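You operate a simulated robot arm through the tools that you are given. There is no shell and no other tool. Be economical: measure what you need, move in short steps, check, and stop when the job is done.

You run a simulated two-armed robot. Do the job below in one go: nothing can be reset, and whatever is moved stays where it is left.

JOB
Take the dip rod and put it on the silver small tray on the top of the exit table. Then fetch the grey pad and set it on the upper middle tier of the steel shelves. Then fetch the closed sack from the top of the press table and stand it on the undershelf of the press table. Keep to this order. Set down upright: closed sack.

It is judged by the outcome, as a careful person would: the job done as asked, and still so three seconds after it is handed in. It fails if anything else is knocked over, pushed out of place, dropped, spilled or broken.

ROBOT AND FRAMES
Two 7-joint arms with two-finger parallel grippers on one trunk, on a base that drives. Base frame: it is fixed to the floor where the robot stands at the start and does not move with it; the origin is under the middle of the robot, x ahead of it, y to its left, z up. Readings come in m, degrees, newtons and seconds.
The left shoulder is at the start at [0.07, 0.187, 1.315], the right one opposite. With the tool pointing down near the work surface each hand reaches from about 0.16 to 0.74 m from the robot's upright axis, wherever it stands, measured 20 degrees to its own side. Places, roughly: closed sack [-1.75, 0.75, 1]; grey pad (11x8x6 cm) [1.2, 1.3, 0.8]; small tray (33x26x3 cm) [-0.1, -1.6, 0.9]; undershelf of the press table [-1.5, 1.7, 0.2]; upper middle tier of the steel shelves [1.2, 5.8, 1.3]. Payload 3.91 kg a hand.
The TCP of each hand is the grasp point between the finger pads, 0.03 m short of the fingertips. In the tool frame z runs along the fingers and y along their closing line. Largest opening 0.11 m; finger width 0.02, thickness 0.01; the body of the gripper, 0.048 by 0.112 m, starts 0.055 m behind the TCP.
Orientation is that of the tool frame in the base frame, as [roll, pitch, yaw] about the fixed x, y, z axes, in that order (R = Rz(yaw) Ry(pitch) Rx(roll)). With the fingers straight down and closing along the base's y, the tool's x points along the base's -x, its y along +y and its z along -z.

CONTROLS
- The arms move only by the tool play_rows. It takes "left_targets", "right_targets" or both (then of equal length, played together; a hand with none holds still); each is a list of rows, each an object of numbers (a shift or turn left out is 0, a gripper value left out holds the last): "x", "y", "z": the shift along the tool's x, y, z in cm; "ax", "ay", "az": the turn, a rotation vector about the tool's x, y, z in rad; "grip": the opening in per cent of the stroke, from 0 (shut) to 100 (fully open). In form: [{"x": .., "y": .., "z": .., "ax": .., "ay": .., "az": .., "grip": ..}, ...]. A call has 1 to 20 rows; each row shifts and turns the commanded pose from where the row before left it, along the tool's axes as they then stand. Each row takes 0.2 s and may step no farther than 0.05 m and 8.6 degrees from the row before; otherwise, or with a gripper value out of range, the whole call is refused. A pose out of reach is approached as far as the arm can. The call stops where the force on the tool passes 40 N (or 10 N more than at its start, if that is more) or the arm is blocked; 0.2 s more then pass. Each finger travels about 0.072 m/s and halts on what it meets, pressing with about 37 N; the grip force reading is that of the motor and also rises with nothing between the fingers. The clock runs only during rows and for 0.2 s after the last one: add rows that do not move to give the fingers time. It gives the time, the measured TCP pose, the force on the tool (base axes), the opening and the grip force at its end, in the units of the frame above (readings bear some noise), with the torque about the TCP (base axes, N m) and any sound that the robot's microphone picked up.
- Cameras (640 x 400 px; columns grow to the right, rows downward): "scene" is now at [0.14, 0.011, 1.5503]; the picture's right is [0.14, -0.99, 0.00], its down [-0.51, -0.07, -0.86] and it looks along [0.85, 0.12, -0.51] (base axes); focal length 261 px, centre (320, 200). "left" rides on the left gripper at [0.072, -0.017, -0.103] in its tool frame; the picture's right is [0.23, 0.97, 0.00], its down [-0.76, 0.18, -0.62] and it looks along [-0.61, 0.14, 0.78] (tool axes); focal length 222 px, centre (320, 200). "right" rides on the right gripper at [0.072, 0.017, -0.103] in its tool frame; the picture's right is [-0.23, 0.97, 0.00], its down [-0.76, -0.18, -0.62] and it looks along [-0.61, -0.14, 0.78] (tool axes); focal length 222 px, centre (320, 200). There is no depth. A picture from a camera that has moved, and an enlarged one, comes with that camera's place and axes in the base frame and with its lens.
- get_image(camera): a new picture of that camera. The clock stands still meanwhile.
- slide_trunk(by): slides the trunk up (or, below 0, down) by that many m; the arms and the scene camera ride with it, the base frame stays. It gives what a move gives, with no picture.
- steer(legs): drives the robot by 1 to 6 legs, each [ahead, turn to the left] in m and degrees, along the robot's own axes; the way and the turn of a leg run together, so that a leg with both is an arc; at most 1.5 m and 180 degrees a leg. The arms and the cameras ride along, it lands a little off, and it stops where it bumps. It gives what a move gives.
- pan_tilt(pan, tilt): turns the head with the scene camera to pan (to the left, within 86 degrees either way) and tilt (down, from -29 to 69), counted from straight ahead of the robot. It gives what a move gives.
- enlarge(camera, box): a new picture of the part [left, top, right, bottom] of that camera's present view, enlarged. The clock stands still meanwhile.
- job_done(): hands the job in; it is judged then, once.

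Go step by step. Nothing tells you exact positions but the pictures and the camera data: compare them with the known pose of the tool, close in by small moves and look again before you grip or let go. The budget is 165 turns and 138 pictures, counting those below and the enlarged ones. Unless the task says otherwise, let go and move clear before handing in.

The tools are called after ">>>" by a JSON object that holds its "api" and its "payload". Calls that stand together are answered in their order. play_rows: Moves the arms, as the interface text tells. Its arguments: {"type":"object","properties":{"left_targets":{"type":"array"},"right_targets":{"type":"array"}},"required":[]} The other tools are called the same way: slide_trunk (by) slides the trunk up or down; steer (legs) drives the base; pan_tilt (pan, tilt) turns the head that bears the scene camera; get_image (camera) takes a picture; enlarge (camera, box) takes an enlarged picture of a part of a camera's view; job_done () hands the job in.

At the start:

```text
time_s: 0.0
left_ee_pos: [0.4308, 0.3073, 1.2597]
left_tool_rot: [-180.0, -0.1, -180.0]
left_ft_force: [-0.5, -1.0, -0.4]
left_wrist_torque: [-0.02, 0.01, -0.01]
left_gripper_width: 0.1101
left_grip_force: 0.0
right_ee_pos: [0.456, -0.0575, 1.3547]
right_tool_rot: [-179.9, -0.1, -179.8]
right_ft_force: [-0.4, -0.7, -0.4]
right_wrist_torque: [0.01, -0.01, 0.02]
right_gripper_width: 0.1101
right_grip_force: 0.0
trunk travel left (down, up): [-0.825, 0.115]
robot x, y, heading: [-0.0005, 0.0008, 0.3]
head pan, tilt: [8.2, 30.7]
```

scene: 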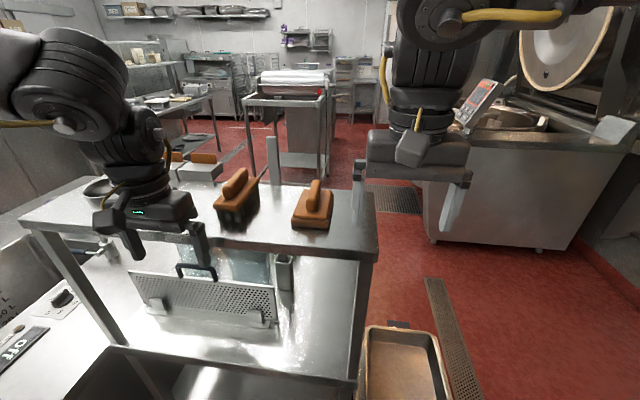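
right: 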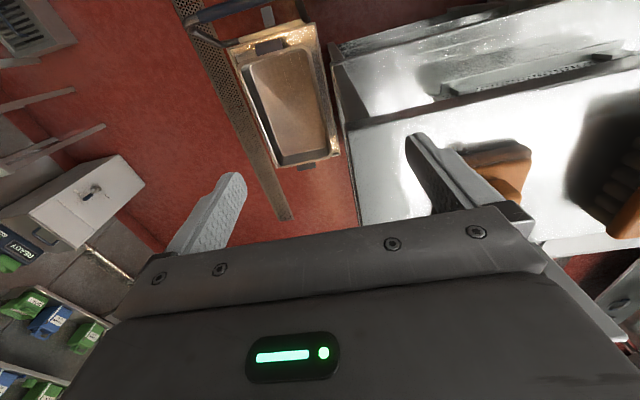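
left: 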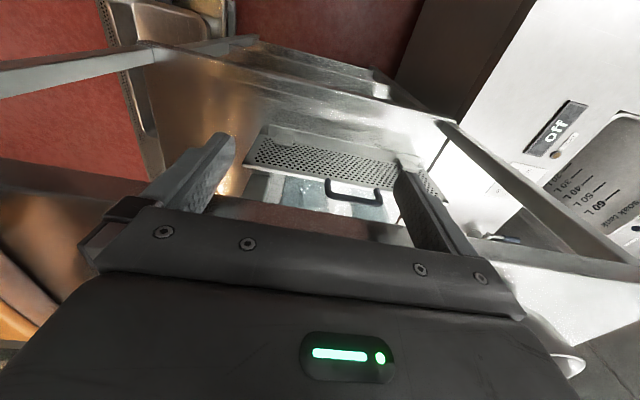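

I see a table ahead with brown press-like objects and a perforated plate below; the dip rod is not located yet. I'll look around with the head.

>>> {"api": "pan_tilt", "payload": {"pan": 60, "tilt": 25}}

>>> {"api": "get_image", "payload": {"camera": "scene"}}

>>> {"api": "pan_tilt", "payload": {"pan": -70, "tilt": 30}}

>>> {"api": "get_image", "payload": {"camera": "scene"}}

```text
time_s: 1.2
left_ee_pos: [0.4298, 0.3091, 1.2599]
left_tool_rot: [180.0, 0.0, -179.9]
left_ft_force: [-0.3, -0.4, -1.5]
left_wrist_torque: [0.03, 0.02, 0.0]
left_gripper_width: 0.1102
left_grip_force: 0.0
right_ee_pos: [0.4543, -0.0566, 1.3552]
right_tool_rot: [-179.8, -0.1, -179.9]
right_ft_force: [0.4, 0.0, 0.2]
right_wrist_torque: [0.02, 0.0, 0.01]
right_gripper_width: 0.1096
right_grip_force: 0.2
trunk travel left (down, up): [-0.825, 0.115]
robot x, y, heading: [0.0046, -0.0027, 0.2]
head pan, tilt: [60.0, 25.0]
```

```text
134 pictures are left
camera scene: at [0.0969, 0.0777, 1.5595], right [0.87, -0.5, 0.0], down [-0.21, -0.37, -0.91], along [0.45, 0.78, -0.42], focal length 261 px, centre (320, 200)
```

scene: 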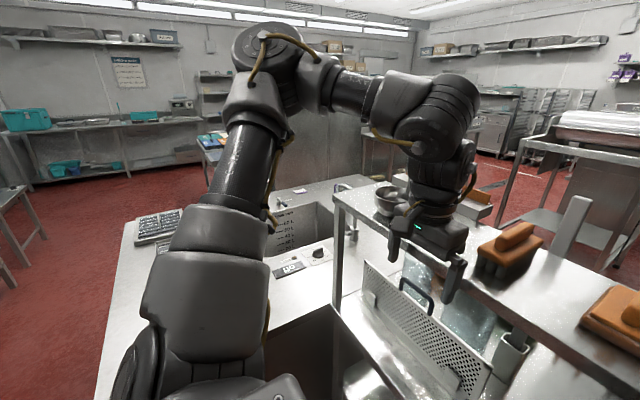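

```text
time_s: 3.3
left_ee_pos: [0.4298, 0.3075, 1.2589]
left_tool_rot: [-180.0, 0.0, 180.0]
left_ft_force: [0.1, 0.2, 0.5]
left_wrist_torque: [0.0, 0.01, 0.01]
left_gripper_width: 0.1099
left_grip_force: 0.1
right_ee_pos: [0.454, -0.0567, 1.3557]
right_tool_rot: [-179.9, -0.1, -179.9]
right_ft_force: [-0.1, 0.0, 0.2]
right_wrist_torque: [0.01, 0.0, -0.02]
right_gripper_width: 0.11
right_grip_force: 0.0
trunk travel left (down, up): [-0.825, 0.115]
robot x, y, heading: [-0.0004, 0.0008, -0.0]
head pan, tilt: [-70.0, 30.0]
```

```text
133 pictures are left
camera scene: at [0.0817, -0.0869, 1.5515], right [-0.94, -0.34, 0.0], down [-0.17, 0.47, -0.87], along [0.3, -0.81, -0.5], focal length 261 px, centre (320, 200)
```

scene: 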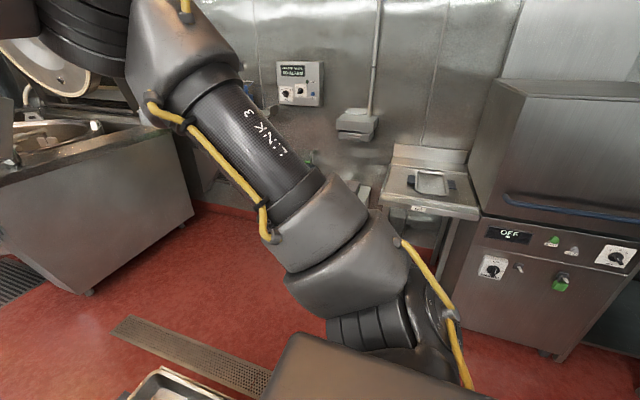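

The exit table with a tray stands to the right, beside the dishwasher. A vertical grey bar stands in a holder at the front table; I'll look closer.

>>> {"api": "pan_tilt", "payload": {"pan": 20, "tilt": 45}}

>>> {"api": "get_image", "payload": {"camera": "scene"}}

>>> {"api": "enlarge", "payload": {"camera": "scene", "box": [240, 80, 480, 230]}}

```text
time_s: 5.0
left_ee_pos: [0.4293, 0.3081, 1.259]
left_tool_rot: [-179.9, -0.1, 180.0]
left_ft_force: [-0.2, -1.0, 0.6]
left_wrist_torque: [-0.01, 0.01, 0.03]
left_gripper_width: 0.1102
left_grip_force: 0.0
right_ee_pos: [0.4538, -0.0563, 1.3557]
right_tool_rot: [-180.0, -0.1, -179.9]
right_ft_force: [-0.1, 0.3, -0.6]
right_wrist_torque: [0.0, 0.01, 0.03]
right_gripper_width: 0.1099
right_grip_force: 0.0
trunk travel left (down, up): [-0.825, 0.115]
robot x, y, heading: [-0.0005, -0.0031, 0.1]
head pan, tilt: [20.0, 45.0]
```

```text
132 pictures are left
camera scene: at [0.1272, 0.0258, 1.5289], right [0.34, -0.94, 0.0], down [-0.66, -0.24, -0.71], along [0.66, 0.24, -0.71], focal length 261 px, centre (320, 200)
```

scene: 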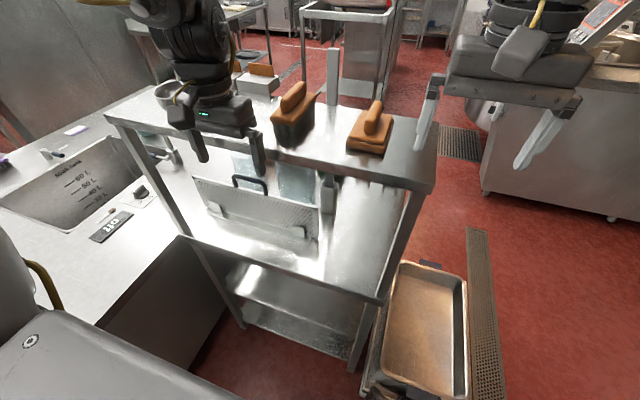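

```text
2.67 times, centred on (360, 155) of scene
camera zoom: at [0.1272, 0.0258, 1.5289], right [0.34, -0.94, 0.0], down [-0.66, -0.24, -0.71], along [0.66, 0.24, -0.71], focal length 696 px, centre (213, 320)
```

zoom: 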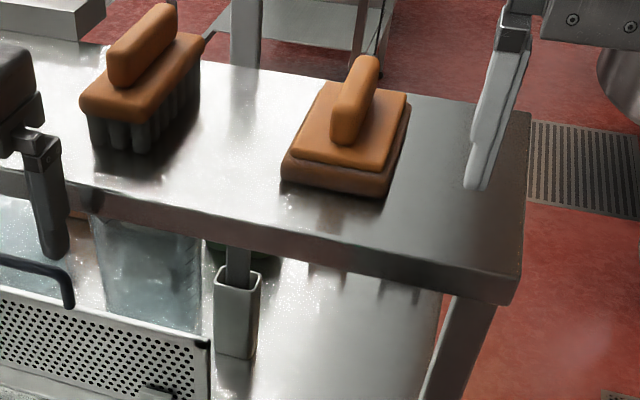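

No sure dip rod yet. I'll inspect the sink side and the other sides in more detail.

>>> {"api": "enlarge", "payload": {"camera": "scene", "box": [0, 80, 240, 260]}}

>>> {"api": "enlarge", "payload": {"camera": "scene", "box": [170, 0, 420, 100]}}

>>> {"api": "pan_tilt", "payload": {"pan": 86, "tilt": 25}}

>>> {"api": "get_image", "payload": {"camera": "scene"}}

>>> {"api": "pan_tilt", "payload": {"pan": -86, "tilt": 35}}

>>> {"api": "get_image", "payload": {"camera": "scene"}}

```text
2.22 times, centred on (120, 170) of scene
camera zoom: at [0.1272, 0.0258, 1.5289], right [0.34, -0.94, 0.0], down [-0.66, -0.24, -0.71], along [0.66, 0.24, -0.71], focal length 580 px, centre (764, 267)
```

zoom: 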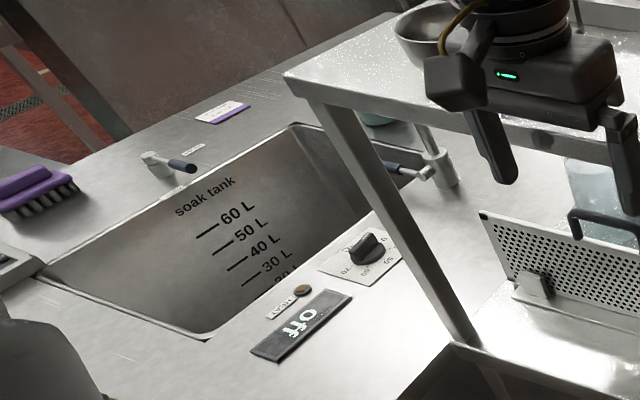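

```text
2.56 times, centred on (295, 50) of scene
camera zoom: at [0.1272, 0.0258, 1.5289], right [0.34, -0.94, 0.0], down [-0.66, -0.24, -0.71], along [0.66, 0.24, -0.71], focal length 668 px, centre (384, 584)
```

zoom: 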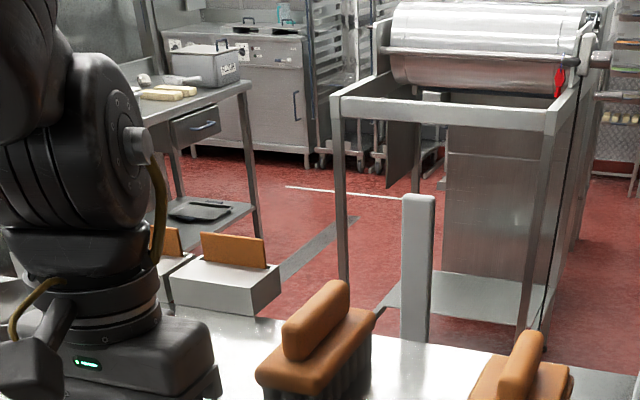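

```text
time_s: 6.3
left_ee_pos: [0.4303, 0.3091, 1.259]
left_tool_rot: [-180.0, 0.0, -179.9]
left_ft_force: [-0.4, 0.4, -0.4]
left_wrist_torque: [0.0, -0.01, -0.02]
left_gripper_width: 0.1101
left_grip_force: 0.0
right_ee_pos: [0.4537, -0.0564, 1.356]
right_tool_rot: [-179.9, -0.2, -179.9]
right_ft_force: [0.4, 0.0, 0.3]
right_wrist_torque: [-0.01, 0.0, -0.01]
right_gripper_width: 0.1097
right_grip_force: 0.1
trunk travel left (down, up): [-0.825, 0.115]
robot x, y, heading: [-0.0016, -0.0024, 0.1]
head pan, tilt: [85.9, 25.0]
```

```text
128 pictures are left
camera scene: at [0.0574, 0.09, 1.5595], right [1.0, -0.07, 0.0], down [-0.03, -0.42, -0.91], along [0.06, 0.9, -0.42], focal length 261 px, centre (320, 200)
```

scene: 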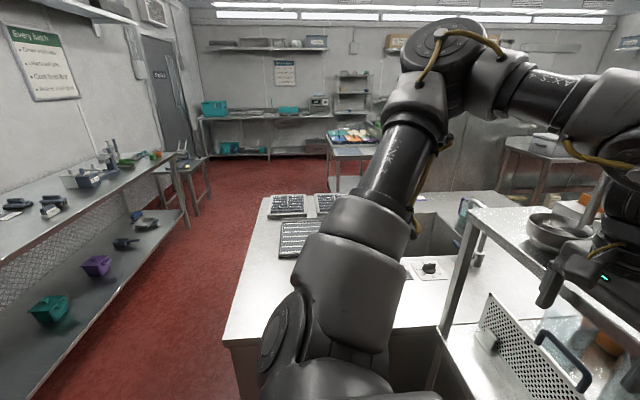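

```text
time_s: 8.9
left_ee_pos: [0.43, 0.3084, 1.2586]
left_tool_rot: [-180.0, 0.0, 179.9]
left_ft_force: [0.1, -0.6, -0.2]
left_wrist_torque: [-0.02, 0.0, 0.0]
left_gripper_width: 0.1102
left_grip_force: 0.1
right_ee_pos: [0.4539, -0.0556, 1.3553]
right_tool_rot: [-180.0, -0.2, -179.9]
right_ft_force: [0.4, -0.2, -0.5]
right_wrist_torque: [-0.04, 0.04, -0.04]
right_gripper_width: 0.11
right_grip_force: 0.0
trunk travel left (down, up): [-0.825, 0.115]
robot x, y, heading: [0.0019, 0.0013, 0.1]
head pan, tilt: [-85.9, 35.0]
```

```text
127 pictures are left
camera scene: at [0.057, -0.0897, 1.5437], right [-1.0, -0.07, 0.0], down [-0.04, 0.57, -0.82], along [0.06, -0.82, -0.57], focal length 261 px, centre (320, 200)
```

scene: 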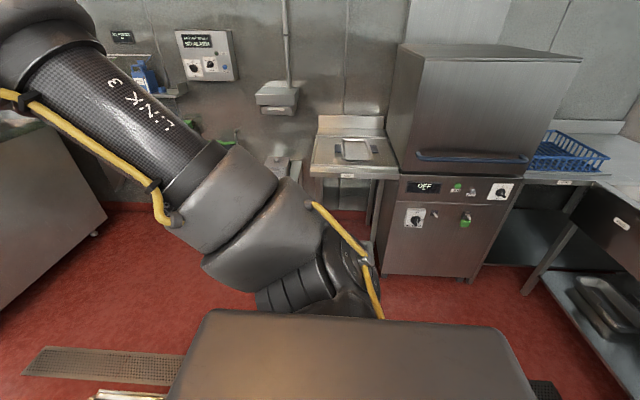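

The light grey bar standing in a square socket behind the overshelf is the likely dip rod. I'll raise the trunk for parallax and look again.

>>> {"api": "pan_tilt", "payload": {"pan": 15, "tilt": 40}}

>>> {"api": "enlarge", "payload": {"camera": "scene", "box": [220, 50, 420, 200]}}

>>> {"api": "slide_trunk", "payload": {"by": 0.11}}

>>> {"api": "enlarge", "payload": {"camera": "scene", "box": [220, 50, 420, 200]}}

>>> {"api": "get_image", "payload": {"camera": "scene"}}

```text
time_s: 10.7
left_ee_pos: [0.4295, 0.3088, 1.2595]
left_tool_rot: [180.0, 0.0, -179.9]
left_ft_force: [0.0, 0.3, -0.5]
left_wrist_torque: [-0.02, 0.05, -0.02]
left_gripper_width: 0.1101
left_grip_force: 0.1
right_ee_pos: [0.4538, -0.0565, 1.3557]
right_tool_rot: [-179.9, -0.2, -179.9]
right_ft_force: [0.4, 0.1, -0.8]
right_wrist_torque: [0.03, 0.02, -0.01]
right_gripper_width: 0.1102
right_grip_force: 0.0
trunk travel left (down, up): [-0.825, 0.115]
robot x, y, heading: [-0.0036, 0.0033, -0.0]
head pan, tilt: [15.0, 40.0]
```

```text
2.67 times, centred on (320, 125) of scene
camera zoom: at [0.1329, 0.02, 1.5362], right [0.26, -0.97, 0.0], down [-0.62, -0.17, -0.77], along [0.74, 0.2, -0.64], focal length 696 px, centre (320, 400)
```

zoom: 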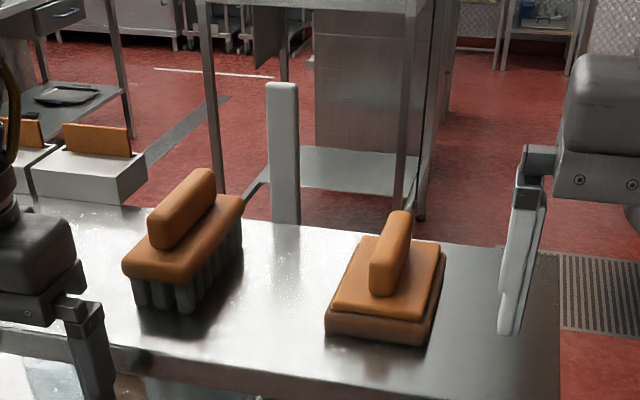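

```text
time_s: 12.1
left_ee_pos: [0.4303, 0.3082, 1.3684]
left_tool_rot: [180.0, 0.1, 180.0]
left_ft_force: [0.1, -0.5, 0.5]
left_wrist_torque: [0.0, -0.03, 0.0]
left_gripper_width: 0.1101
left_grip_force: 0.2
right_ee_pos: [0.4547, -0.057, 1.4642]
right_tool_rot: [-179.9, -0.2, -179.9]
right_ft_force: [-0.6, 0.1, 0.4]
right_wrist_torque: [-0.04, -0.02, 0.01]
right_gripper_width: 0.1099
right_grip_force: 0.1
trunk travel left (down, up): [-0.935, 0.005]
robot x, y, heading: [-0.0001, -0.0004, 0.1]
head pan, tilt: [15.0, 40.0]
```

```text
2.67 times, centred on (320, 125) of scene
camera zoom: at [0.1329, 0.0201, 1.6461], right [0.26, -0.97, 0.0], down [-0.62, -0.17, -0.77], along [0.74, 0.2, -0.64], focal length 696 px, centre (320, 400)
```

zoom: 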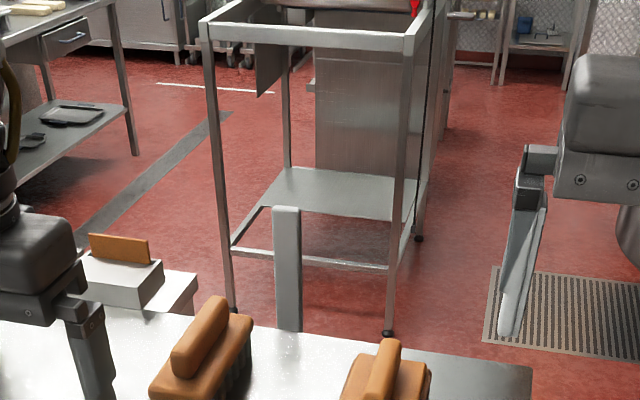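

```text
124 pictures are left
camera scene: at [0.1329, 0.0201, 1.6461], right [0.26, -0.97, 0.0], down [-0.62, -0.17, -0.77], along [0.74, 0.2, -0.64], focal length 261 px, centre (320, 200)
```

scene: 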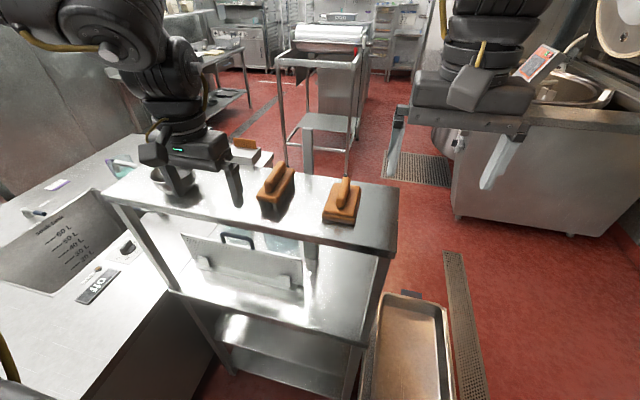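

The bar's top is near (0.73, 0.21, 1.36), just behind the overshelf (surface around z 1.22). I'll lower the left hand in front of the shelf, tipped forward, to see the bar's foot.

>>> {"api": "play_rows", "payload": {"left_targets": [{"x": 5}, {"x": 5}, {"x": 3}, {"y": -4}, {"y": -4}, {"y": -4}, {"z": 4}, {"z": 4}, {"z": 4}, {"z": 4}, {"ay": -0.14}, {"ay": -0.14}, {"ay": -0.14}, {}]}}

>>> {"api": "get_image", "payload": {"camera": "left"}}

```text
time_s: 15.1
left_ee_pos: [0.413, 0.3499, 1.2226]
left_tool_rot: [-179.9, 24.0, 179.9]
left_ft_force: [0.6, -0.2, 0.1]
left_wrist_torque: [0.0, 0.0, -0.01]
left_gripper_width: 0.1104
left_grip_force: 0.1
left hand out of reach, approached as far as the arm can: row 2, 3, 4, 5, 6, 7, 8, 9, 11, 12, 13
right_ee_pos: [0.4543, -0.0566, 1.4645]
right_tool_rot: [-179.8, -0.1, -179.8]
right_ft_force: [-0.2, -1.0, 0.2]
right_wrist_torque: [-0.02, 0.0, 0.0]
right_gripper_width: 0.11
right_grip_force: 0.1
trunk travel left (down, up): [-0.935, 0.005]
robot x, y, heading: [0.0023, 0.0004, -0.0]
head pan, tilt: [15.0, 40.0]
```

```text
123 pictures are left
camera left: at [0.3046, 0.333, 1.2879], right [-0.21, 0.97, -0.09], down [0.44, 0.18, 0.88], along [0.87, 0.14, -0.47], focal length 222 px, centre (320, 200)
```

left: 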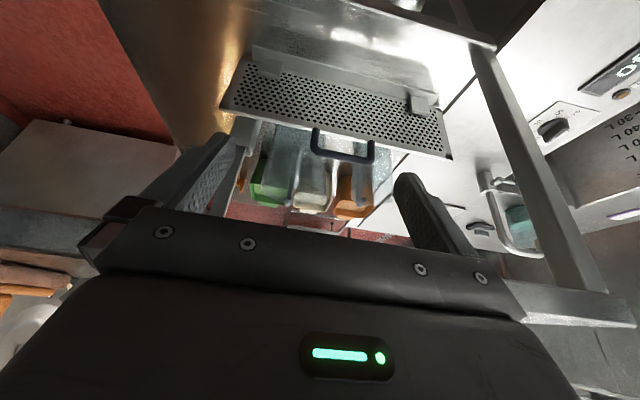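

The view is cramped from here. I'll back off, move to the right and look at the bar from the table's open right end.

>>> {"api": "steer", "payload": {"legs": [[-0.3, 0], [0, -90], [0.65, 0], [0, 100]]}}

>>> {"api": "pan_tilt", "payload": {"pan": 25, "tilt": 25}}

>>> {"api": "get_image", "payload": {"camera": "scene"}}

```text
time_s: 28.3
left_ee_pos: [0.0601, -0.2373, 1.2221]
left_tool_rot: [180.0, 24.1, -170.6]
left_ft_force: [0.2, -0.5, -0.6]
left_wrist_torque: [-0.04, -0.03, -0.05]
left_gripper_width: 0.1099
left_grip_force: 0.1
right_ee_pos: [0.1665, -0.6324, 1.4661]
right_tool_rot: [179.9, -0.1, -170.5]
right_ft_force: [0.2, 0.9, 0.4]
right_wrist_torque: [-0.01, 0.01, 0.01]
right_gripper_width: 0.1099
right_grip_force: 0.1
trunk travel left (down, up): [-0.935, 0.005]
robot x, y, heading: [-0.2907, -0.6487, 9.4]
head pan, tilt: [15.0, 40.0]
```

```text
time_s: 29.1
left_ee_pos: [0.0597, -0.2372, 1.2225]
left_tool_rot: [-179.9, 23.9, -170.7]
left_ft_force: [0.4, 0.1, -0.6]
left_wrist_torque: [-0.02, 0.03, 0.03]
left_gripper_width: 0.1099
left_grip_force: 0.0
right_ee_pos: [0.1655, -0.6314, 1.4652]
right_tool_rot: [-179.9, -0.1, -170.6]
right_ft_force: [-0.8, 0.3, -0.4]
right_wrist_torque: [0.02, 0.03, 0.0]
right_gripper_width: 0.11
right_grip_force: 0.0
trunk travel left (down, up): [-0.935, 0.005]
robot x, y, heading: [-0.2907, -0.6528, 9.5]
head pan, tilt: [25.0, 25.0]
```

```text
122 pictures are left
camera scene: at [-0.1648, -0.5909, 1.6694], right [0.56, -0.83, 0.0], down [-0.35, -0.24, -0.91], along [0.75, 0.51, -0.42], focal length 261 px, centre (320, 200)
```

scene: 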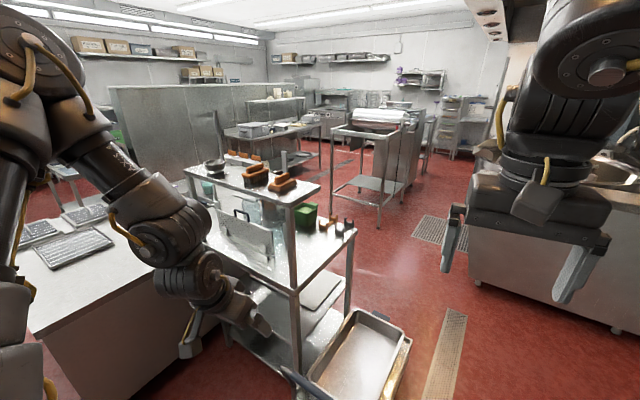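

The deck reaches deeper than the overshelf, and the right end is open. I'll lower the trunk and look at the bar's foot.

>>> {"api": "slide_trunk", "payload": {"by": -0.4}}

>>> {"api": "get_image", "payload": {"camera": "scene"}}

>>> {"api": "enlarge", "payload": {"camera": "scene", "box": [200, 80, 360, 220]}}

```text
time_s: 32.9
left_ee_pos: [0.0604, -0.2375, 0.8212]
left_tool_rot: [-179.9, 23.9, -170.6]
left_ft_force: [-0.4, -0.3, 0.1]
left_wrist_torque: [0.03, 0.0, 0.0]
left_gripper_width: 0.1101
left_grip_force: 0.1
right_ee_pos: [0.1656, -0.6327, 1.0664]
right_tool_rot: [-179.9, 0.0, -170.6]
right_ft_force: [-0.7, -0.4, 0.0]
right_wrist_torque: [0.02, 0.05, 0.0]
right_gripper_width: 0.1098
right_grip_force: 0.2
trunk travel left (down, up): [-0.535, 0.405]
robot x, y, heading: [-0.2913, -0.6468, 9.1]
head pan, tilt: [25.0, 25.0]
```

```text
121 pictures are left
camera scene: at [-0.1649, -0.591, 1.2695], right [0.56, -0.83, 0.0], down [-0.35, -0.24, -0.91], along [0.75, 0.51, -0.42], focal length 261 px, centre (320, 200)
```

scene: 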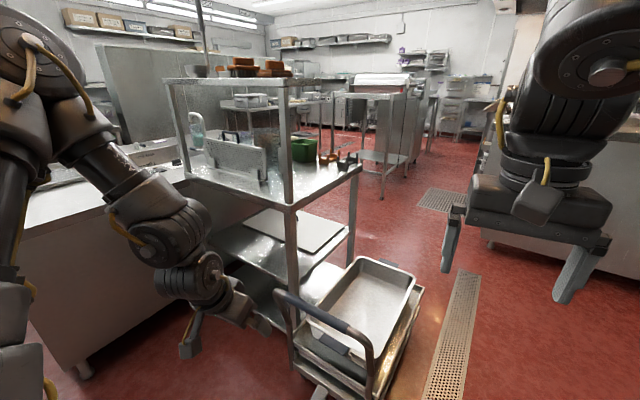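

```text
2.86 times, centred on (280, 150) of scene
camera zoom: at [-0.1649, -0.591, 1.2695], right [0.56, -0.83, 0.0], down [-0.35, -0.24, -0.91], along [0.75, 0.51, -0.42], focal length 746 px, centre (434, 343)
```

zoom: 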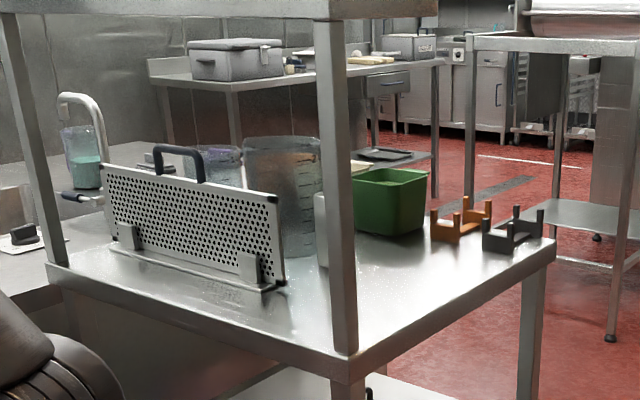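

The post hides the socket. I'll shift a bit to the right for a clear view of the bar.

>>> {"api": "steer", "payload": {"legs": [[0, -35], [0.4, 0], [0, 65]]}}

>>> {"api": "pan_tilt", "payload": {"pan": 0, "tilt": 15}}

>>> {"api": "get_image", "payload": {"camera": "scene"}}

>>> {"api": "enlarge", "payload": {"camera": "scene", "box": [220, 80, 420, 230]}}

```text
time_s: 40.0
left_ee_pos: [0.1638, -0.2948, 0.8225]
left_tool_rot: [-179.9, 23.9, -139.9]
left_ft_force: [-0.3, 0.2, 0.1]
left_wrist_torque: [0.01, -0.04, -0.02]
left_gripper_width: 0.11
left_grip_force: 0.0
right_ee_pos: [0.4583, -0.5805, 1.0653]
right_tool_rot: [-179.9, -0.1, -140.0]
right_ft_force: [0.2, -0.2, -0.3]
right_wrist_torque: [0.02, 0.01, -0.01]
right_gripper_width: 0.1101
right_grip_force: 0.1
trunk travel left (down, up): [-0.535, 0.405]
robot x, y, heading: [0.0721, -0.8296, 39.9]
head pan, tilt: [25.0, 25.0]
```

```text
time_s: 40.9
left_ee_pos: [0.1646, -0.2955, 0.8226]
left_tool_rot: [-179.9, 24.1, -139.9]
left_ft_force: [0.7, 0.7, 0.1]
left_wrist_torque: [-0.01, -0.03, 0.03]
left_gripper_width: 0.11
left_grip_force: 0.0
right_ee_pos: [0.458, -0.5799, 1.0654]
right_tool_rot: [-179.9, -0.1, -139.9]
right_ft_force: [0.2, -0.7, 0.1]
right_wrist_torque: [0.04, 0.01, 0.0]
right_gripper_width: 0.1103
right_grip_force: 0.1
trunk travel left (down, up): [-0.535, 0.405]
robot x, y, heading: [0.0733, -0.8298, 40.2]
head pan, tilt: [0.0, 15.0]
```

```text
119 pictures are left
camera scene: at [0.185, -0.7377, 1.2857], right [0.64, -0.77, 0.0], down [-0.2, -0.17, -0.97], along [0.74, 0.62, -0.26], focal length 261 px, centre (320, 200)
```

scene: 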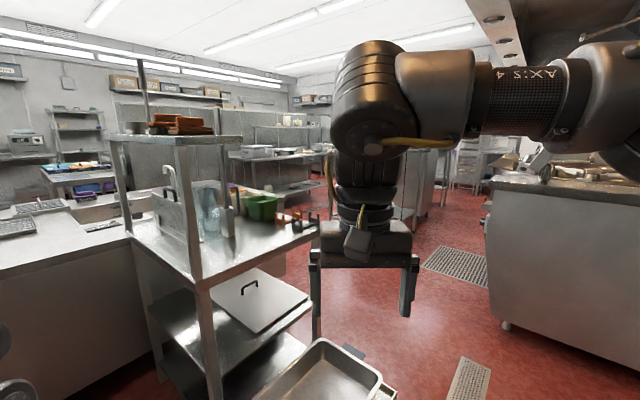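

```text
2.67 times, centred on (320, 155) of scene
camera zoom: at [0.185, -0.7377, 1.2857], right [0.64, -0.77, 0.0], down [-0.2, -0.17, -0.97], along [0.74, 0.62, -0.26], focal length 696 px, centre (320, 320)
```

zoom: 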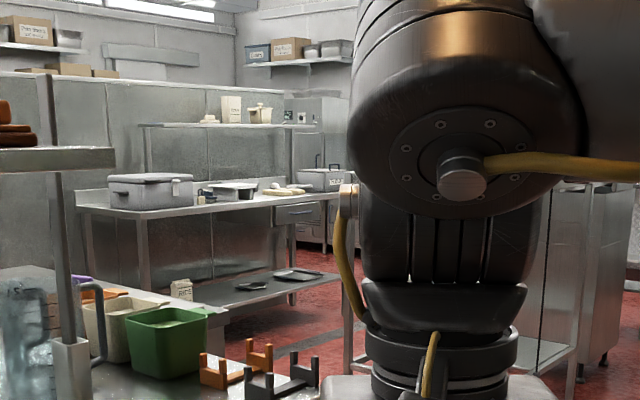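

The bar stands in a small socket on the deck, quite visible now. A closer view of it.

>>> {"api": "enlarge", "payload": {"camera": "scene", "box": [160, 80, 340, 250]}}

>>> {"api": "enlarge", "payload": {"camera": "scene", "box": [195, 170, 285, 250]}}

```text
2.35 times, centred on (250, 165) of scene
camera zoom: at [0.185, -0.7377, 1.2857], right [0.64, -0.77, 0.0], down [-0.2, -0.17, -0.97], along [0.74, 0.62, -0.26], focal length 614 px, centre (485, 282)
```

zoom: 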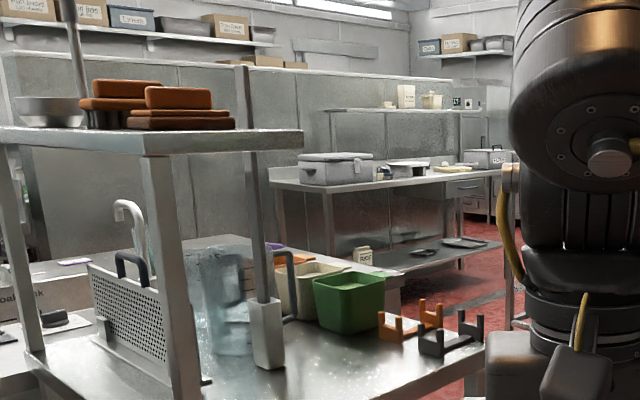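

```text
5.00 times, centred on (240, 210) of scene
camera zoom: at [0.185, -0.7377, 1.2857], right [0.64, -0.77, 0.0], down [-0.2, -0.17, -0.97], along [0.74, 0.62, -0.26], focal length 1305 px, centre (720, 150)
```

zoom: 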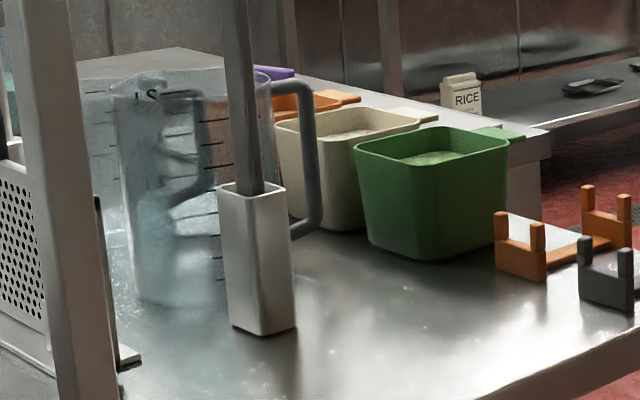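

The dip rod stands about 0.5 m tall (z 0.86–1.36) in a holder at (0.73, 0.21). I'll raise the trunk, return to the table front, and get a left-arm grip from above the shelf.

>>> {"api": "slide_trunk", "payload": {"by": 0.33}}

>>> {"api": "steer", "payload": {"legs": [[0, 74], [0.9, 0], [0, -114], [0.12, 0]]}}

```text
time_s: 44.2
left_ee_pos: [0.1651, -0.2952, 1.1519]
left_tool_rot: [-179.8, 24.1, -139.9]
left_ft_force: [0.7, 0.3, 0.3]
left_wrist_torque: [0.03, -0.02, -0.01]
left_gripper_width: 0.1102
left_grip_force: 0.1
right_ee_pos: [0.4588, -0.5799, 1.3954]
right_tool_rot: [-179.8, -0.1, -139.9]
right_ft_force: [-0.1, -0.4, 0.4]
right_wrist_torque: [-0.04, 0.03, 0.0]
right_gripper_width: 0.1101
right_grip_force: 0.0
trunk travel left (down, up): [-0.865, 0.075]
robot x, y, heading: [0.0756, -0.8283, 40.0]
head pan, tilt: [0.0, 15.0]
```

```text
time_s: 57.8
left_ee_pos: [0.2038, 0.3776, 1.1547]
left_tool_rot: [-179.9, 24.3, -178.2]
left_ft_force: [-0.1, 0.4, 0.2]
left_wrist_torque: [-0.04, -0.03, -0.03]
left_gripper_width: 0.1101
left_grip_force: 0.1
right_ee_pos: [0.2565, -0.0285, 1.3977]
right_tool_rot: [-179.9, 0.2, -178.1]
right_ft_force: [-0.4, 0.2, 0.1]
right_wrist_torque: [-0.02, -0.05, 0.01]
right_gripper_width: 0.1099
right_grip_force: 0.0
trunk travel left (down, up): [-0.865, 0.075]
robot x, y, heading: [-0.1909, 0.0137, 1.7]
head pan, tilt: [0.0, 15.0]
```

Now I'll raise both hands well above the shelf and pitch the left one to about 45° forward.

>>> {"api": "play_rows", "payload": {"left_targets": [{"x": -2.03, "z": -4.57}, {"x": -2.03, "z": -4.57}, {"x": -2.03, "z": -4.57}, {"x": -2.03, "z": -4.57}, {"x": -2.03, "z": -4.57}, {"x": -2.03, "z": -4.57}, {"x": -2.03, "z": -4.57}, {"ay": -0.12}, {"ay": -0.12}, {"ay": -0.12}, {}], "right_targets": [{"z": -4}, {"z": -4}, {"z": -4}, {"z": -4}, {"y": -4}, {"y": -4}, {"y": -4}, {"y": -4}, {"y": -4}, {}, {}]}}

```text
time_s: 60.2
left_ee_pos: [0.2086, 0.377, 1.5023]
left_tool_rot: [-179.9, 44.7, -178.3]
left_ft_force: [-0.6, 0.5, -0.5]
left_wrist_torque: [0.03, 0.0, 0.02]
left_gripper_width: 0.1102
left_grip_force: 0.2
right_ee_pos: [0.2442, -0.1321, 1.5459]
right_tool_rot: [-179.9, 0.0, -178.1]
right_ft_force: [-0.7, 1.3, 0.2]
right_wrist_torque: [0.01, 0.0, -0.03]
right_gripper_width: 0.1099
right_grip_force: 0.2
right hand out of reach, approached as far as the arm can: row 4, 5, 6, 7, 8, 9
trunk travel left (down, up): [-0.865, 0.075]
robot x, y, heading: [-0.1907, 0.0105, 1.3]
head pan, tilt: [0.0, 15.0]
```

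>>> {"api": "slide_trunk", "payload": {"by": -0.1}}

>>> {"api": "steer", "payload": {"legs": [[0.23, -1]]}}

>>> {"api": "pan_tilt", "payload": {"pan": 10, "tilt": 30}}

>>> {"api": "get_image", "payload": {"camera": "scene"}}

>>> {"api": "get_image", "payload": {"camera": "left"}}

```text
time_s: 61.5
left_ee_pos: [0.2088, 0.3794, 1.403]
left_tool_rot: [-179.9, 44.7, -178.4]
left_ft_force: [0.2, -1.0, 0.9]
left_wrist_torque: [0.0, 0.01, -0.02]
left_gripper_width: 0.1099
left_grip_force: 0.1
right_ee_pos: [0.2442, -0.1321, 1.4446]
right_tool_rot: [180.0, 0.0, -178.2]
right_ft_force: [-0.5, -0.9, -0.1]
right_wrist_torque: [0.01, -0.03, 0.0]
right_gripper_width: 0.1099
right_grip_force: 0.0
trunk travel left (down, up): [-0.765, 0.175]
robot x, y, heading: [-0.1921, 0.0147, 1.4]
head pan, tilt: [0.0, 15.0]
```

```text
time_s: 63.3
left_ee_pos: [0.4445, 0.378, 1.4036]
left_tool_rot: [-180.0, 44.7, -179.2]
left_ft_force: [-0.2, 0.2, -0.9]
left_wrist_torque: [-0.02, -0.02, 0.01]
left_gripper_width: 0.11
left_grip_force: 0.0
right_ee_pos: [0.4709, -0.1342, 1.4467]
right_tool_rot: [180.0, 0.2, -179.0]
right_ft_force: [-0.4, -0.1, 0.6]
right_wrist_torque: [0.0, -0.01, -0.02]
right_gripper_width: 0.1099
right_grip_force: 0.0
trunk travel left (down, up): [-0.765, 0.175]
robot x, y, heading: [0.0329, 0.0199, 0.8]
head pan, tilt: [0.0, 15.0]
```

```text
time_s: 64.0
left_ee_pos: [0.4463, 0.3772, 1.4025]
left_tool_rot: [-179.9, 44.6, -179.2]
left_ft_force: [0.8, 1.1, -0.5]
left_wrist_torque: [0.0, 0.03, 0.0]
left_gripper_width: 0.11
left_grip_force: 0.0
right_ee_pos: [0.4735, -0.1339, 1.4451]
right_tool_rot: [-180.0, 0.1, -179.1]
right_ft_force: [0.1, 0.8, -0.5]
right_wrist_torque: [-0.01, -0.06, 0.01]
right_gripper_width: 0.1099
right_grip_force: 0.0
trunk travel left (down, up): [-0.765, 0.175]
robot x, y, heading: [0.035, 0.0226, 0.9]
head pan, tilt: [10.0, 30.0]
```

```text
115 pictures are left
camera scene: at [0.1786, 0.0365, 1.4914], right [0.19, -0.98, 0.0], down [-0.49, -0.09, -0.87], along [0.85, 0.16, -0.5], focal length 261 px, centre (320, 200)
```

scene: 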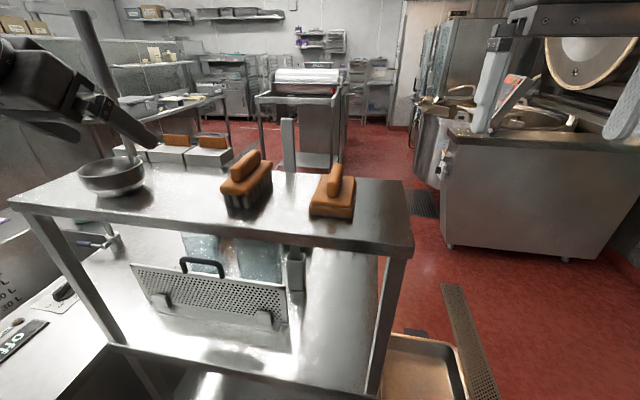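

```text
114 pictures are left
camera left: at [0.3227, 0.358, 1.4265], right [-0.17, 0.97, -0.16], down [0.1, 0.18, 0.98], along [0.98, 0.15, -0.13], focal length 222 px, centre (320, 200)
```

left: 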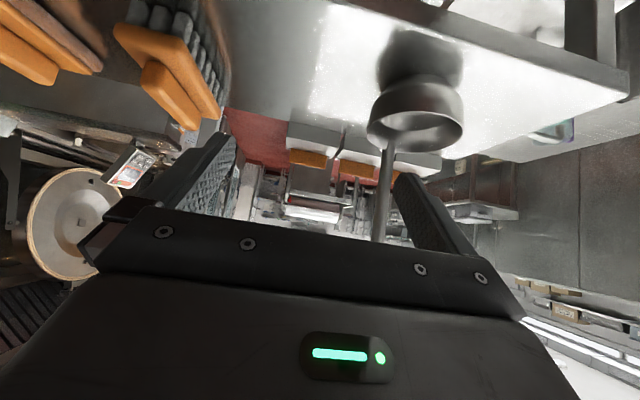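

There is another dark rod near the bowl on the shelf's left. I'll check that one before choosing.

>>> {"api": "enlarge", "payload": {"camera": "scene", "box": [60, 0, 200, 210]}}

>>> {"api": "enlarge", "payload": {"camera": "left", "box": [200, 60, 500, 260]}}

>>> {"api": "enlarge", "payload": {"camera": "scene", "box": [220, 100, 340, 310]}}

```text
1.90 times, centred on (130, 105) of scene
camera zoom: at [0.1786, 0.0365, 1.4914], right [0.19, -0.98, 0.0], down [-0.49, -0.09, -0.87], along [0.85, 0.16, -0.5], focal length 497 px, centre (682, 381)
```

zoom: 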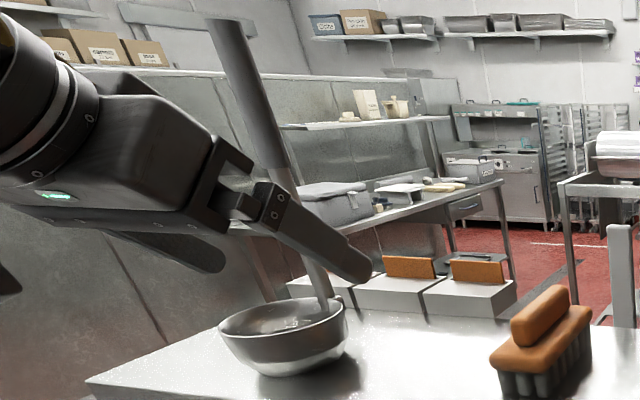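

```text
2.00 times, centred on (350, 160) of left
camera zoom: at [0.3227, 0.358, 1.4265], right [-0.17, 0.97, -0.16], down [0.1, 0.18, 0.98], along [0.98, 0.15, -0.13], focal length 444 px, centre (260, 280)
```

zoom: 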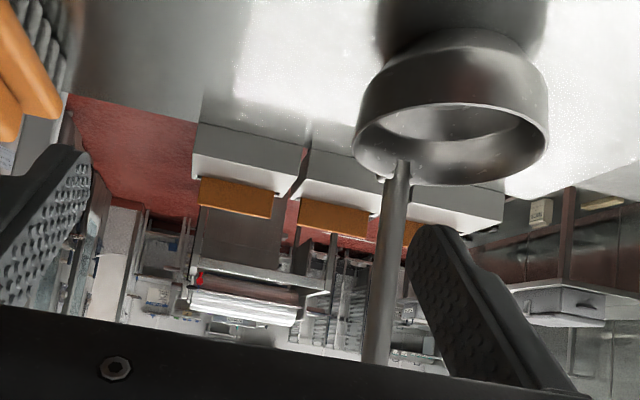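

```text
1.90 times, centred on (280, 205) of scene
camera zoom: at [0.1786, 0.0365, 1.4914], right [0.19, -0.98, 0.0], down [-0.49, -0.09, -0.87], along [0.85, 0.16, -0.5], focal length 497 px, centre (396, 190)
```

zoom: 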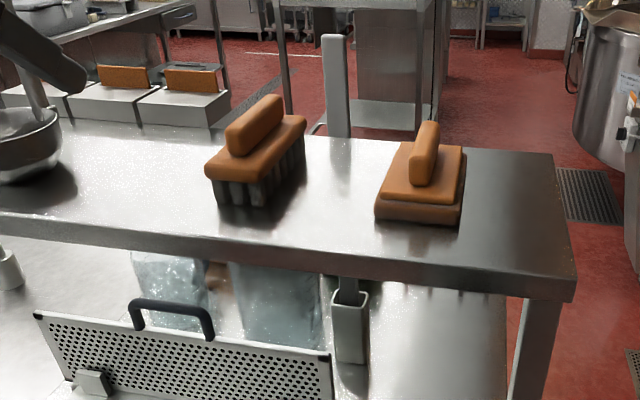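

Two upright rods exist: the flat bar in a holder, and a round two-tone rod by the bowl at about (0.57, 0.46). I'll shift the left hand aside and examine the latter.

>>> {"api": "play_rows", "payload": {"left_targets": [{"x": -3.5, "z": -3.5}, {"y": -5}, {"y": -5}, {"y": -4}, {}]}}

>>> {"api": "pan_tilt", "payload": {"pan": 45, "tilt": 20}}

>>> {"api": "get_image", "payload": {"camera": "scene"}}

```text
time_s: 65.2
left_ee_pos: [0.4426, 0.2469, 1.4639]
left_tool_rot: [-179.8, 44.8, -179.3]
left_ft_force: [0.1, 0.2, 0.2]
left_wrist_torque: [0.02, 0.02, 0.02]
left_gripper_width: 0.1102
left_grip_force: 0.0
left hand out of reach, approached as far as the arm can: row 4
right_ee_pos: [0.4697, -0.1348, 1.447]
right_tool_rot: [179.9, 0.1, -179.1]
right_ft_force: [0.3, 0.4, -0.7]
right_wrist_torque: [0.0, -0.05, 0.03]
right_gripper_width: 0.11
right_grip_force: 0.1
trunk travel left (down, up): [-0.765, 0.175]
robot x, y, heading: [0.0378, 0.02, 0.8]
head pan, tilt: [10.0, 30.0]
```

```text
time_s: 66.3
left_ee_pos: [0.4465, 0.2474, 1.4616]
left_tool_rot: [-179.8, 44.5, -179.5]
left_ft_force: [0.1, 0.0, -0.6]
left_wrist_torque: [-0.03, -0.01, -0.02]
left_gripper_width: 0.11
left_grip_force: 0.1
right_ee_pos: [0.4717, -0.1328, 1.446]
right_tool_rot: [-179.9, -0.1, -179.0]
right_ft_force: [-0.6, -0.7, -0.5]
right_wrist_torque: [-0.02, 0.01, -0.02]
right_gripper_width: 0.1099
right_grip_force: 0.1
trunk travel left (down, up): [-0.765, 0.175]
robot x, y, heading: [0.0358, 0.0201, 0.7]
head pan, tilt: [45.0, 20.0]
```

```text
110 pictures are left
camera scene: at [0.1543, 0.0863, 1.5075], right [0.72, -0.7, 0.0], down [-0.24, -0.25, -0.94], along [0.66, 0.67, -0.34], focal length 261 px, centre (320, 200)
```

scene: 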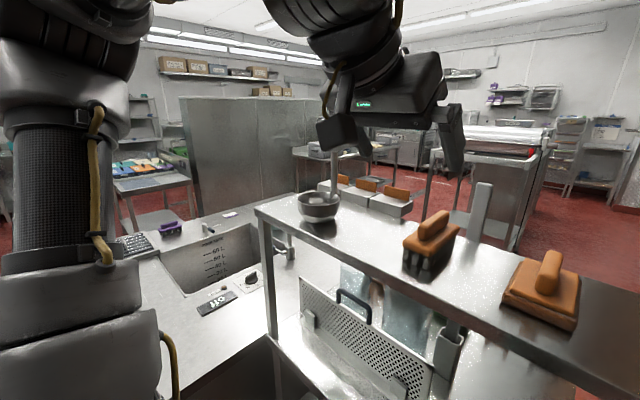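

>>> {"api": "play_rows", "payload": {"left_targets": [{"x": -3.5, "z": -3.5}, {"x": -3.5, "z": -3.5}, {"x": -3.5, "z": -3.5}, {}]}}

>>> {"api": "enlarge", "payload": {"camera": "scene", "box": [260, 80, 400, 230]}}

>>> {"api": "get_image", "payload": {"camera": "left"}}

```text
time_s: 67.3
left_ee_pos: [0.4271, 0.3086, 1.5386]
left_tool_rot: [-179.6, 44.9, -179.3]
left_ft_force: [0.7, -0.2, 0.2]
left_wrist_torque: [-0.01, 0.01, 0.02]
left_gripper_width: 0.11
left_grip_force: 0.0
left hand out of reach, approached as far as the arm can: row 1, 2, 3
right_ee_pos: [0.4726, -0.1353, 1.4453]
right_tool_rot: [-180.0, 0.1, -179.1]
right_ft_force: [0.0, -0.1, 1.0]
right_wrist_torque: [-0.02, 0.03, 0.0]
right_gripper_width: 0.1099
right_grip_force: 0.0
trunk travel left (down, up): [-0.765, 0.175]
robot x, y, heading: [0.0369, 0.0188, 0.8]
head pan, tilt: [45.0, 20.0]
```

```text
2.67 times, centred on (330, 155) of scene
camera zoom: at [0.1536, 0.0861, 1.5076], right [0.72, -0.7, 0.0], down [-0.24, -0.25, -0.94], along [0.66, 0.67, -0.34], focal length 696 px, centre (293, 320)
```

zoom: 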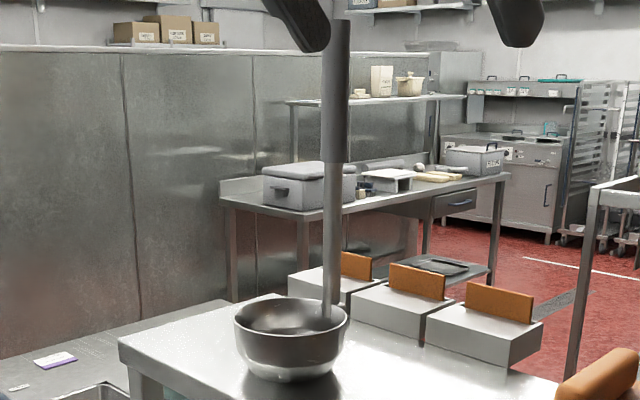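

```text
108 pictures are left
camera left: at [0.3033, 0.2895, 1.5622], right [-0.17, 0.97, -0.17], down [0.1, 0.18, 0.98], along [0.98, 0.15, -0.13], focal length 222 px, centre (320, 200)
```

left: 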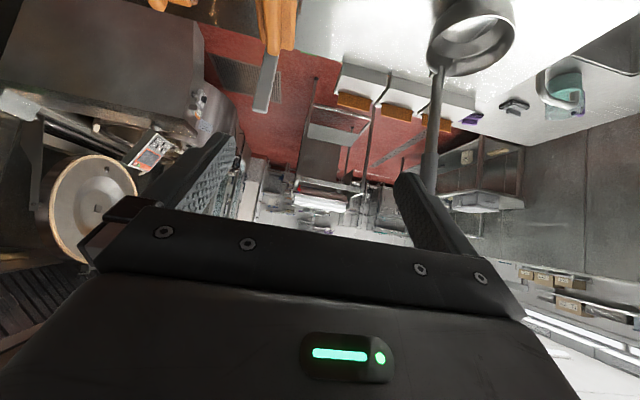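

The "rod by the bowl" is a ladle's handle, so the dip rod is the flat bar in the holder. I'll move the left hand to a pre-grasp behind it.

>>> {"api": "play_rows", "payload": {"left_targets": [{"x": -1.15, "z": 3.98, "y": -1.6}, {"x": -1.15, "z": 3.98, "y": -1.6}, {"x": -1.15, "z": 3.98, "y": -1.6}, {"x": -1.15, "z": 3.98, "y": -1.6}, {"x": -1.15, "z": 3.98, "y": -1.6}, {"x": -1.15, "z": 3.98, "y": -1.6}, {}]}}

>>> {"api": "pan_tilt", "payload": {"pan": 15, "tilt": 25}}

>>> {"api": "get_image", "payload": {"camera": "left"}}

>>> {"api": "get_image", "payload": {"camera": "scene"}}

```text
time_s: 68.9
left_ee_pos: [0.6189, 0.2931, 1.4212]
left_tool_rot: [-179.9, 44.8, -179.1]
left_ft_force: [0.0, 0.8, -0.3]
left_wrist_torque: [0.0, -0.03, -0.01]
left_gripper_width: 0.11
left_grip_force: 0.0
left hand out of reach, approached as far as the arm can: row 2, 3, 4, 5, 6
right_ee_pos: [0.4729, -0.1344, 1.4471]
right_tool_rot: [-179.9, 0.1, -179.1]
right_ft_force: [-0.2, 0.3, 0.8]
right_wrist_torque: [0.0, -0.03, 0.0]
right_gripper_width: 0.11
right_grip_force: 0.0
trunk travel left (down, up): [-0.765, 0.175]
robot x, y, heading: [0.0361, 0.0216, 0.9]
head pan, tilt: [45.0, 20.0]
```

```text
time_s: 69.8
left_ee_pos: [0.6197, 0.2918, 1.4205]
left_tool_rot: [-179.8, 44.6, -179.2]
left_ft_force: [0.2, 0.0, -1.1]
left_wrist_torque: [0.02, 0.03, -0.01]
left_gripper_width: 0.11
left_grip_force: 0.0
right_ee_pos: [0.4723, -0.1338, 1.4451]
right_tool_rot: [180.0, 0.0, -179.1]
right_ft_force: [-0.5, -0.1, 0.4]
right_wrist_torque: [-0.03, -0.03, -0.05]
right_gripper_width: 0.1098
right_grip_force: 0.2
trunk travel left (down, up): [-0.765, 0.175]
robot x, y, heading: [0.0397, 0.0184, 0.8]
head pan, tilt: [15.0, 25.0]
```

```text
107 pictures are left
camera left: at [0.495, 0.274, 1.4438], right [-0.17, 0.97, -0.16], down [0.1, 0.18, 0.98], along [0.98, 0.15, -0.13], focal length 222 px, centre (320, 200)
```

left: 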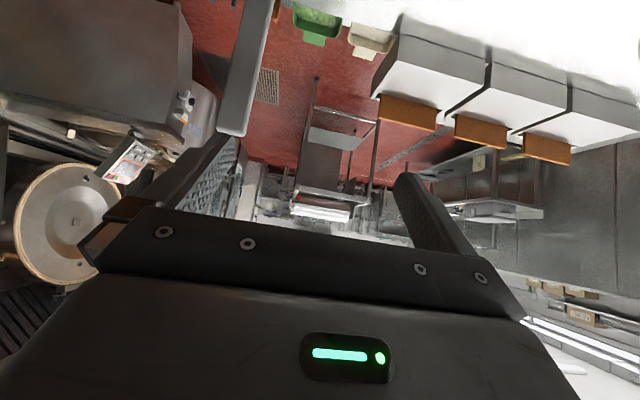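

```text
106 pictures are left
camera scene: at [0.1775, 0.0448, 1.4995], right [0.27, -0.96, 0.0], down [-0.41, -0.12, -0.91], along [0.87, 0.25, -0.42], focal length 261 px, centre (320, 200)
```

scene: 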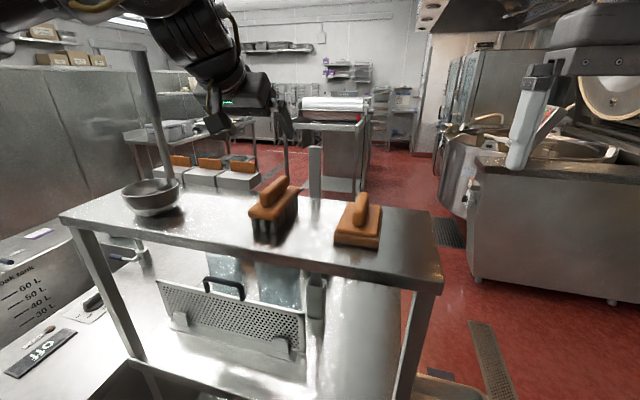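

The left hand cannot come further inward here, so I'll turn the base 10° right to bring the rod to the hand's own side.

>>> {"api": "steer", "payload": {"legs": [[0, -11]]}}

>>> {"api": "get_image", "payload": {"camera": "left"}}

>>> {"api": "get_image", "payload": {"camera": "scene"}}

```text
time_s: 71.0
left_ee_pos: [0.6629, 0.173, 1.42]
left_tool_rot: [-179.8, 44.6, 169.5]
left_ft_force: [-1.0, 0.7, -0.2]
left_wrist_torque: [0.0, -0.02, -0.04]
left_gripper_width: 0.11
left_grip_force: 0.1
right_ee_pos: [0.4357, -0.2151, 1.4451]
right_tool_rot: [-179.9, 0.0, 169.5]
right_ft_force: [-0.1, -0.2, -0.2]
right_wrist_torque: [0.02, 0.02, -0.02]
right_gripper_width: 0.1101
right_grip_force: 0.0
trunk travel left (down, up): [-0.765, 0.175]
robot x, y, heading: [0.0378, 0.0188, -10.9]
head pan, tilt: [15.0, 25.0]
```

```text
105 pictures are left
camera left: at [0.5369, 0.1799, 1.4435], right [0.02, 0.99, -0.16], down [0.14, 0.16, 0.98], along [0.99, -0.04, -0.13], focal length 222 px, centre (320, 200)
```

left: 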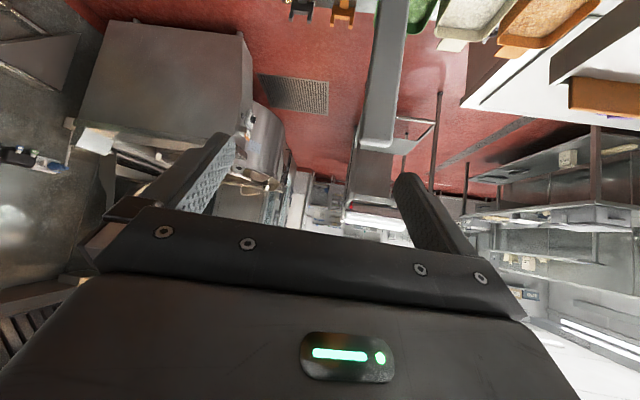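

```text
104 pictures are left
camera scene: at [0.1805, 0.0179, 1.4994], right [0.08, -1.0, 0.0], down [-0.42, -0.03, -0.91], along [0.9, 0.07, -0.42], focal length 261 px, centre (320, 200)
```

scene: 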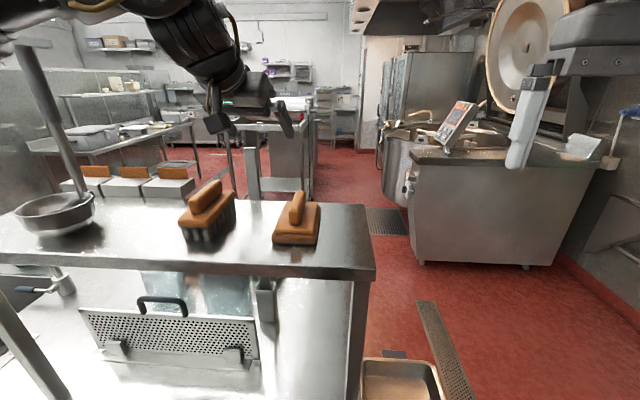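

The rod top is confirmed at about (0.725, 0.213, 1.363). I'll align yaw and y with it, then look.

>>> {"api": "play_rows", "payload": {"left_targets": [{"ax": -0.064, "az": -0.065}, {"ax": -0.064, "az": -0.065}, {"y": 4}, {}]}}

>>> {"api": "get_image", "payload": {"camera": "left"}}

```text
time_s: 72.0
left_ee_pos: [0.6555, 0.2424, 1.407]
left_tool_rot: [-179.8, 44.6, 180.0]
left_ft_force: [-0.2, 0.1, 0.1]
left_wrist_torque: [0.0, 0.02, -0.02]
left_gripper_width: 0.1099
left_grip_force: 0.0
left hand out of reach, approached as far as the arm can: row 1, 2
right_ee_pos: [0.4349, -0.2163, 1.4454]
right_tool_rot: [-180.0, 0.0, 169.5]
right_ft_force: [0.2, -0.7, -0.4]
right_wrist_torque: [-0.03, 0.02, 0.0]
right_gripper_width: 0.1103
right_grip_force: 0.0
trunk travel left (down, up): [-0.765, 0.175]
robot x, y, heading: [0.0357, 0.0234, -10.5]
head pan, tilt: [15.0, 25.0]
```

```text
103 pictures are left
camera left: at [0.5306, 0.2254, 1.4295], right [-0.16, 0.97, -0.16], down [0.11, 0.18, 0.98], along [0.98, 0.14, -0.13], focal length 222 px, centre (320, 200)
```

left: 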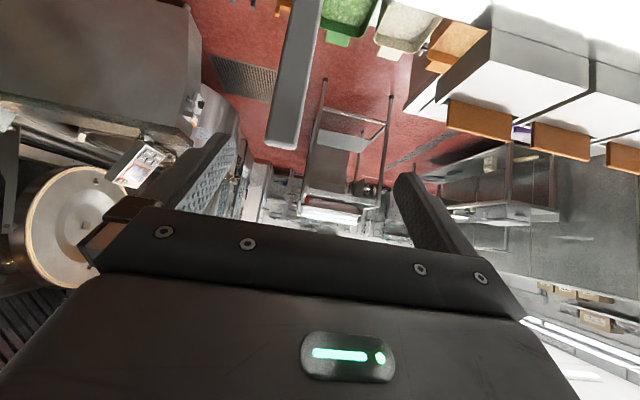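

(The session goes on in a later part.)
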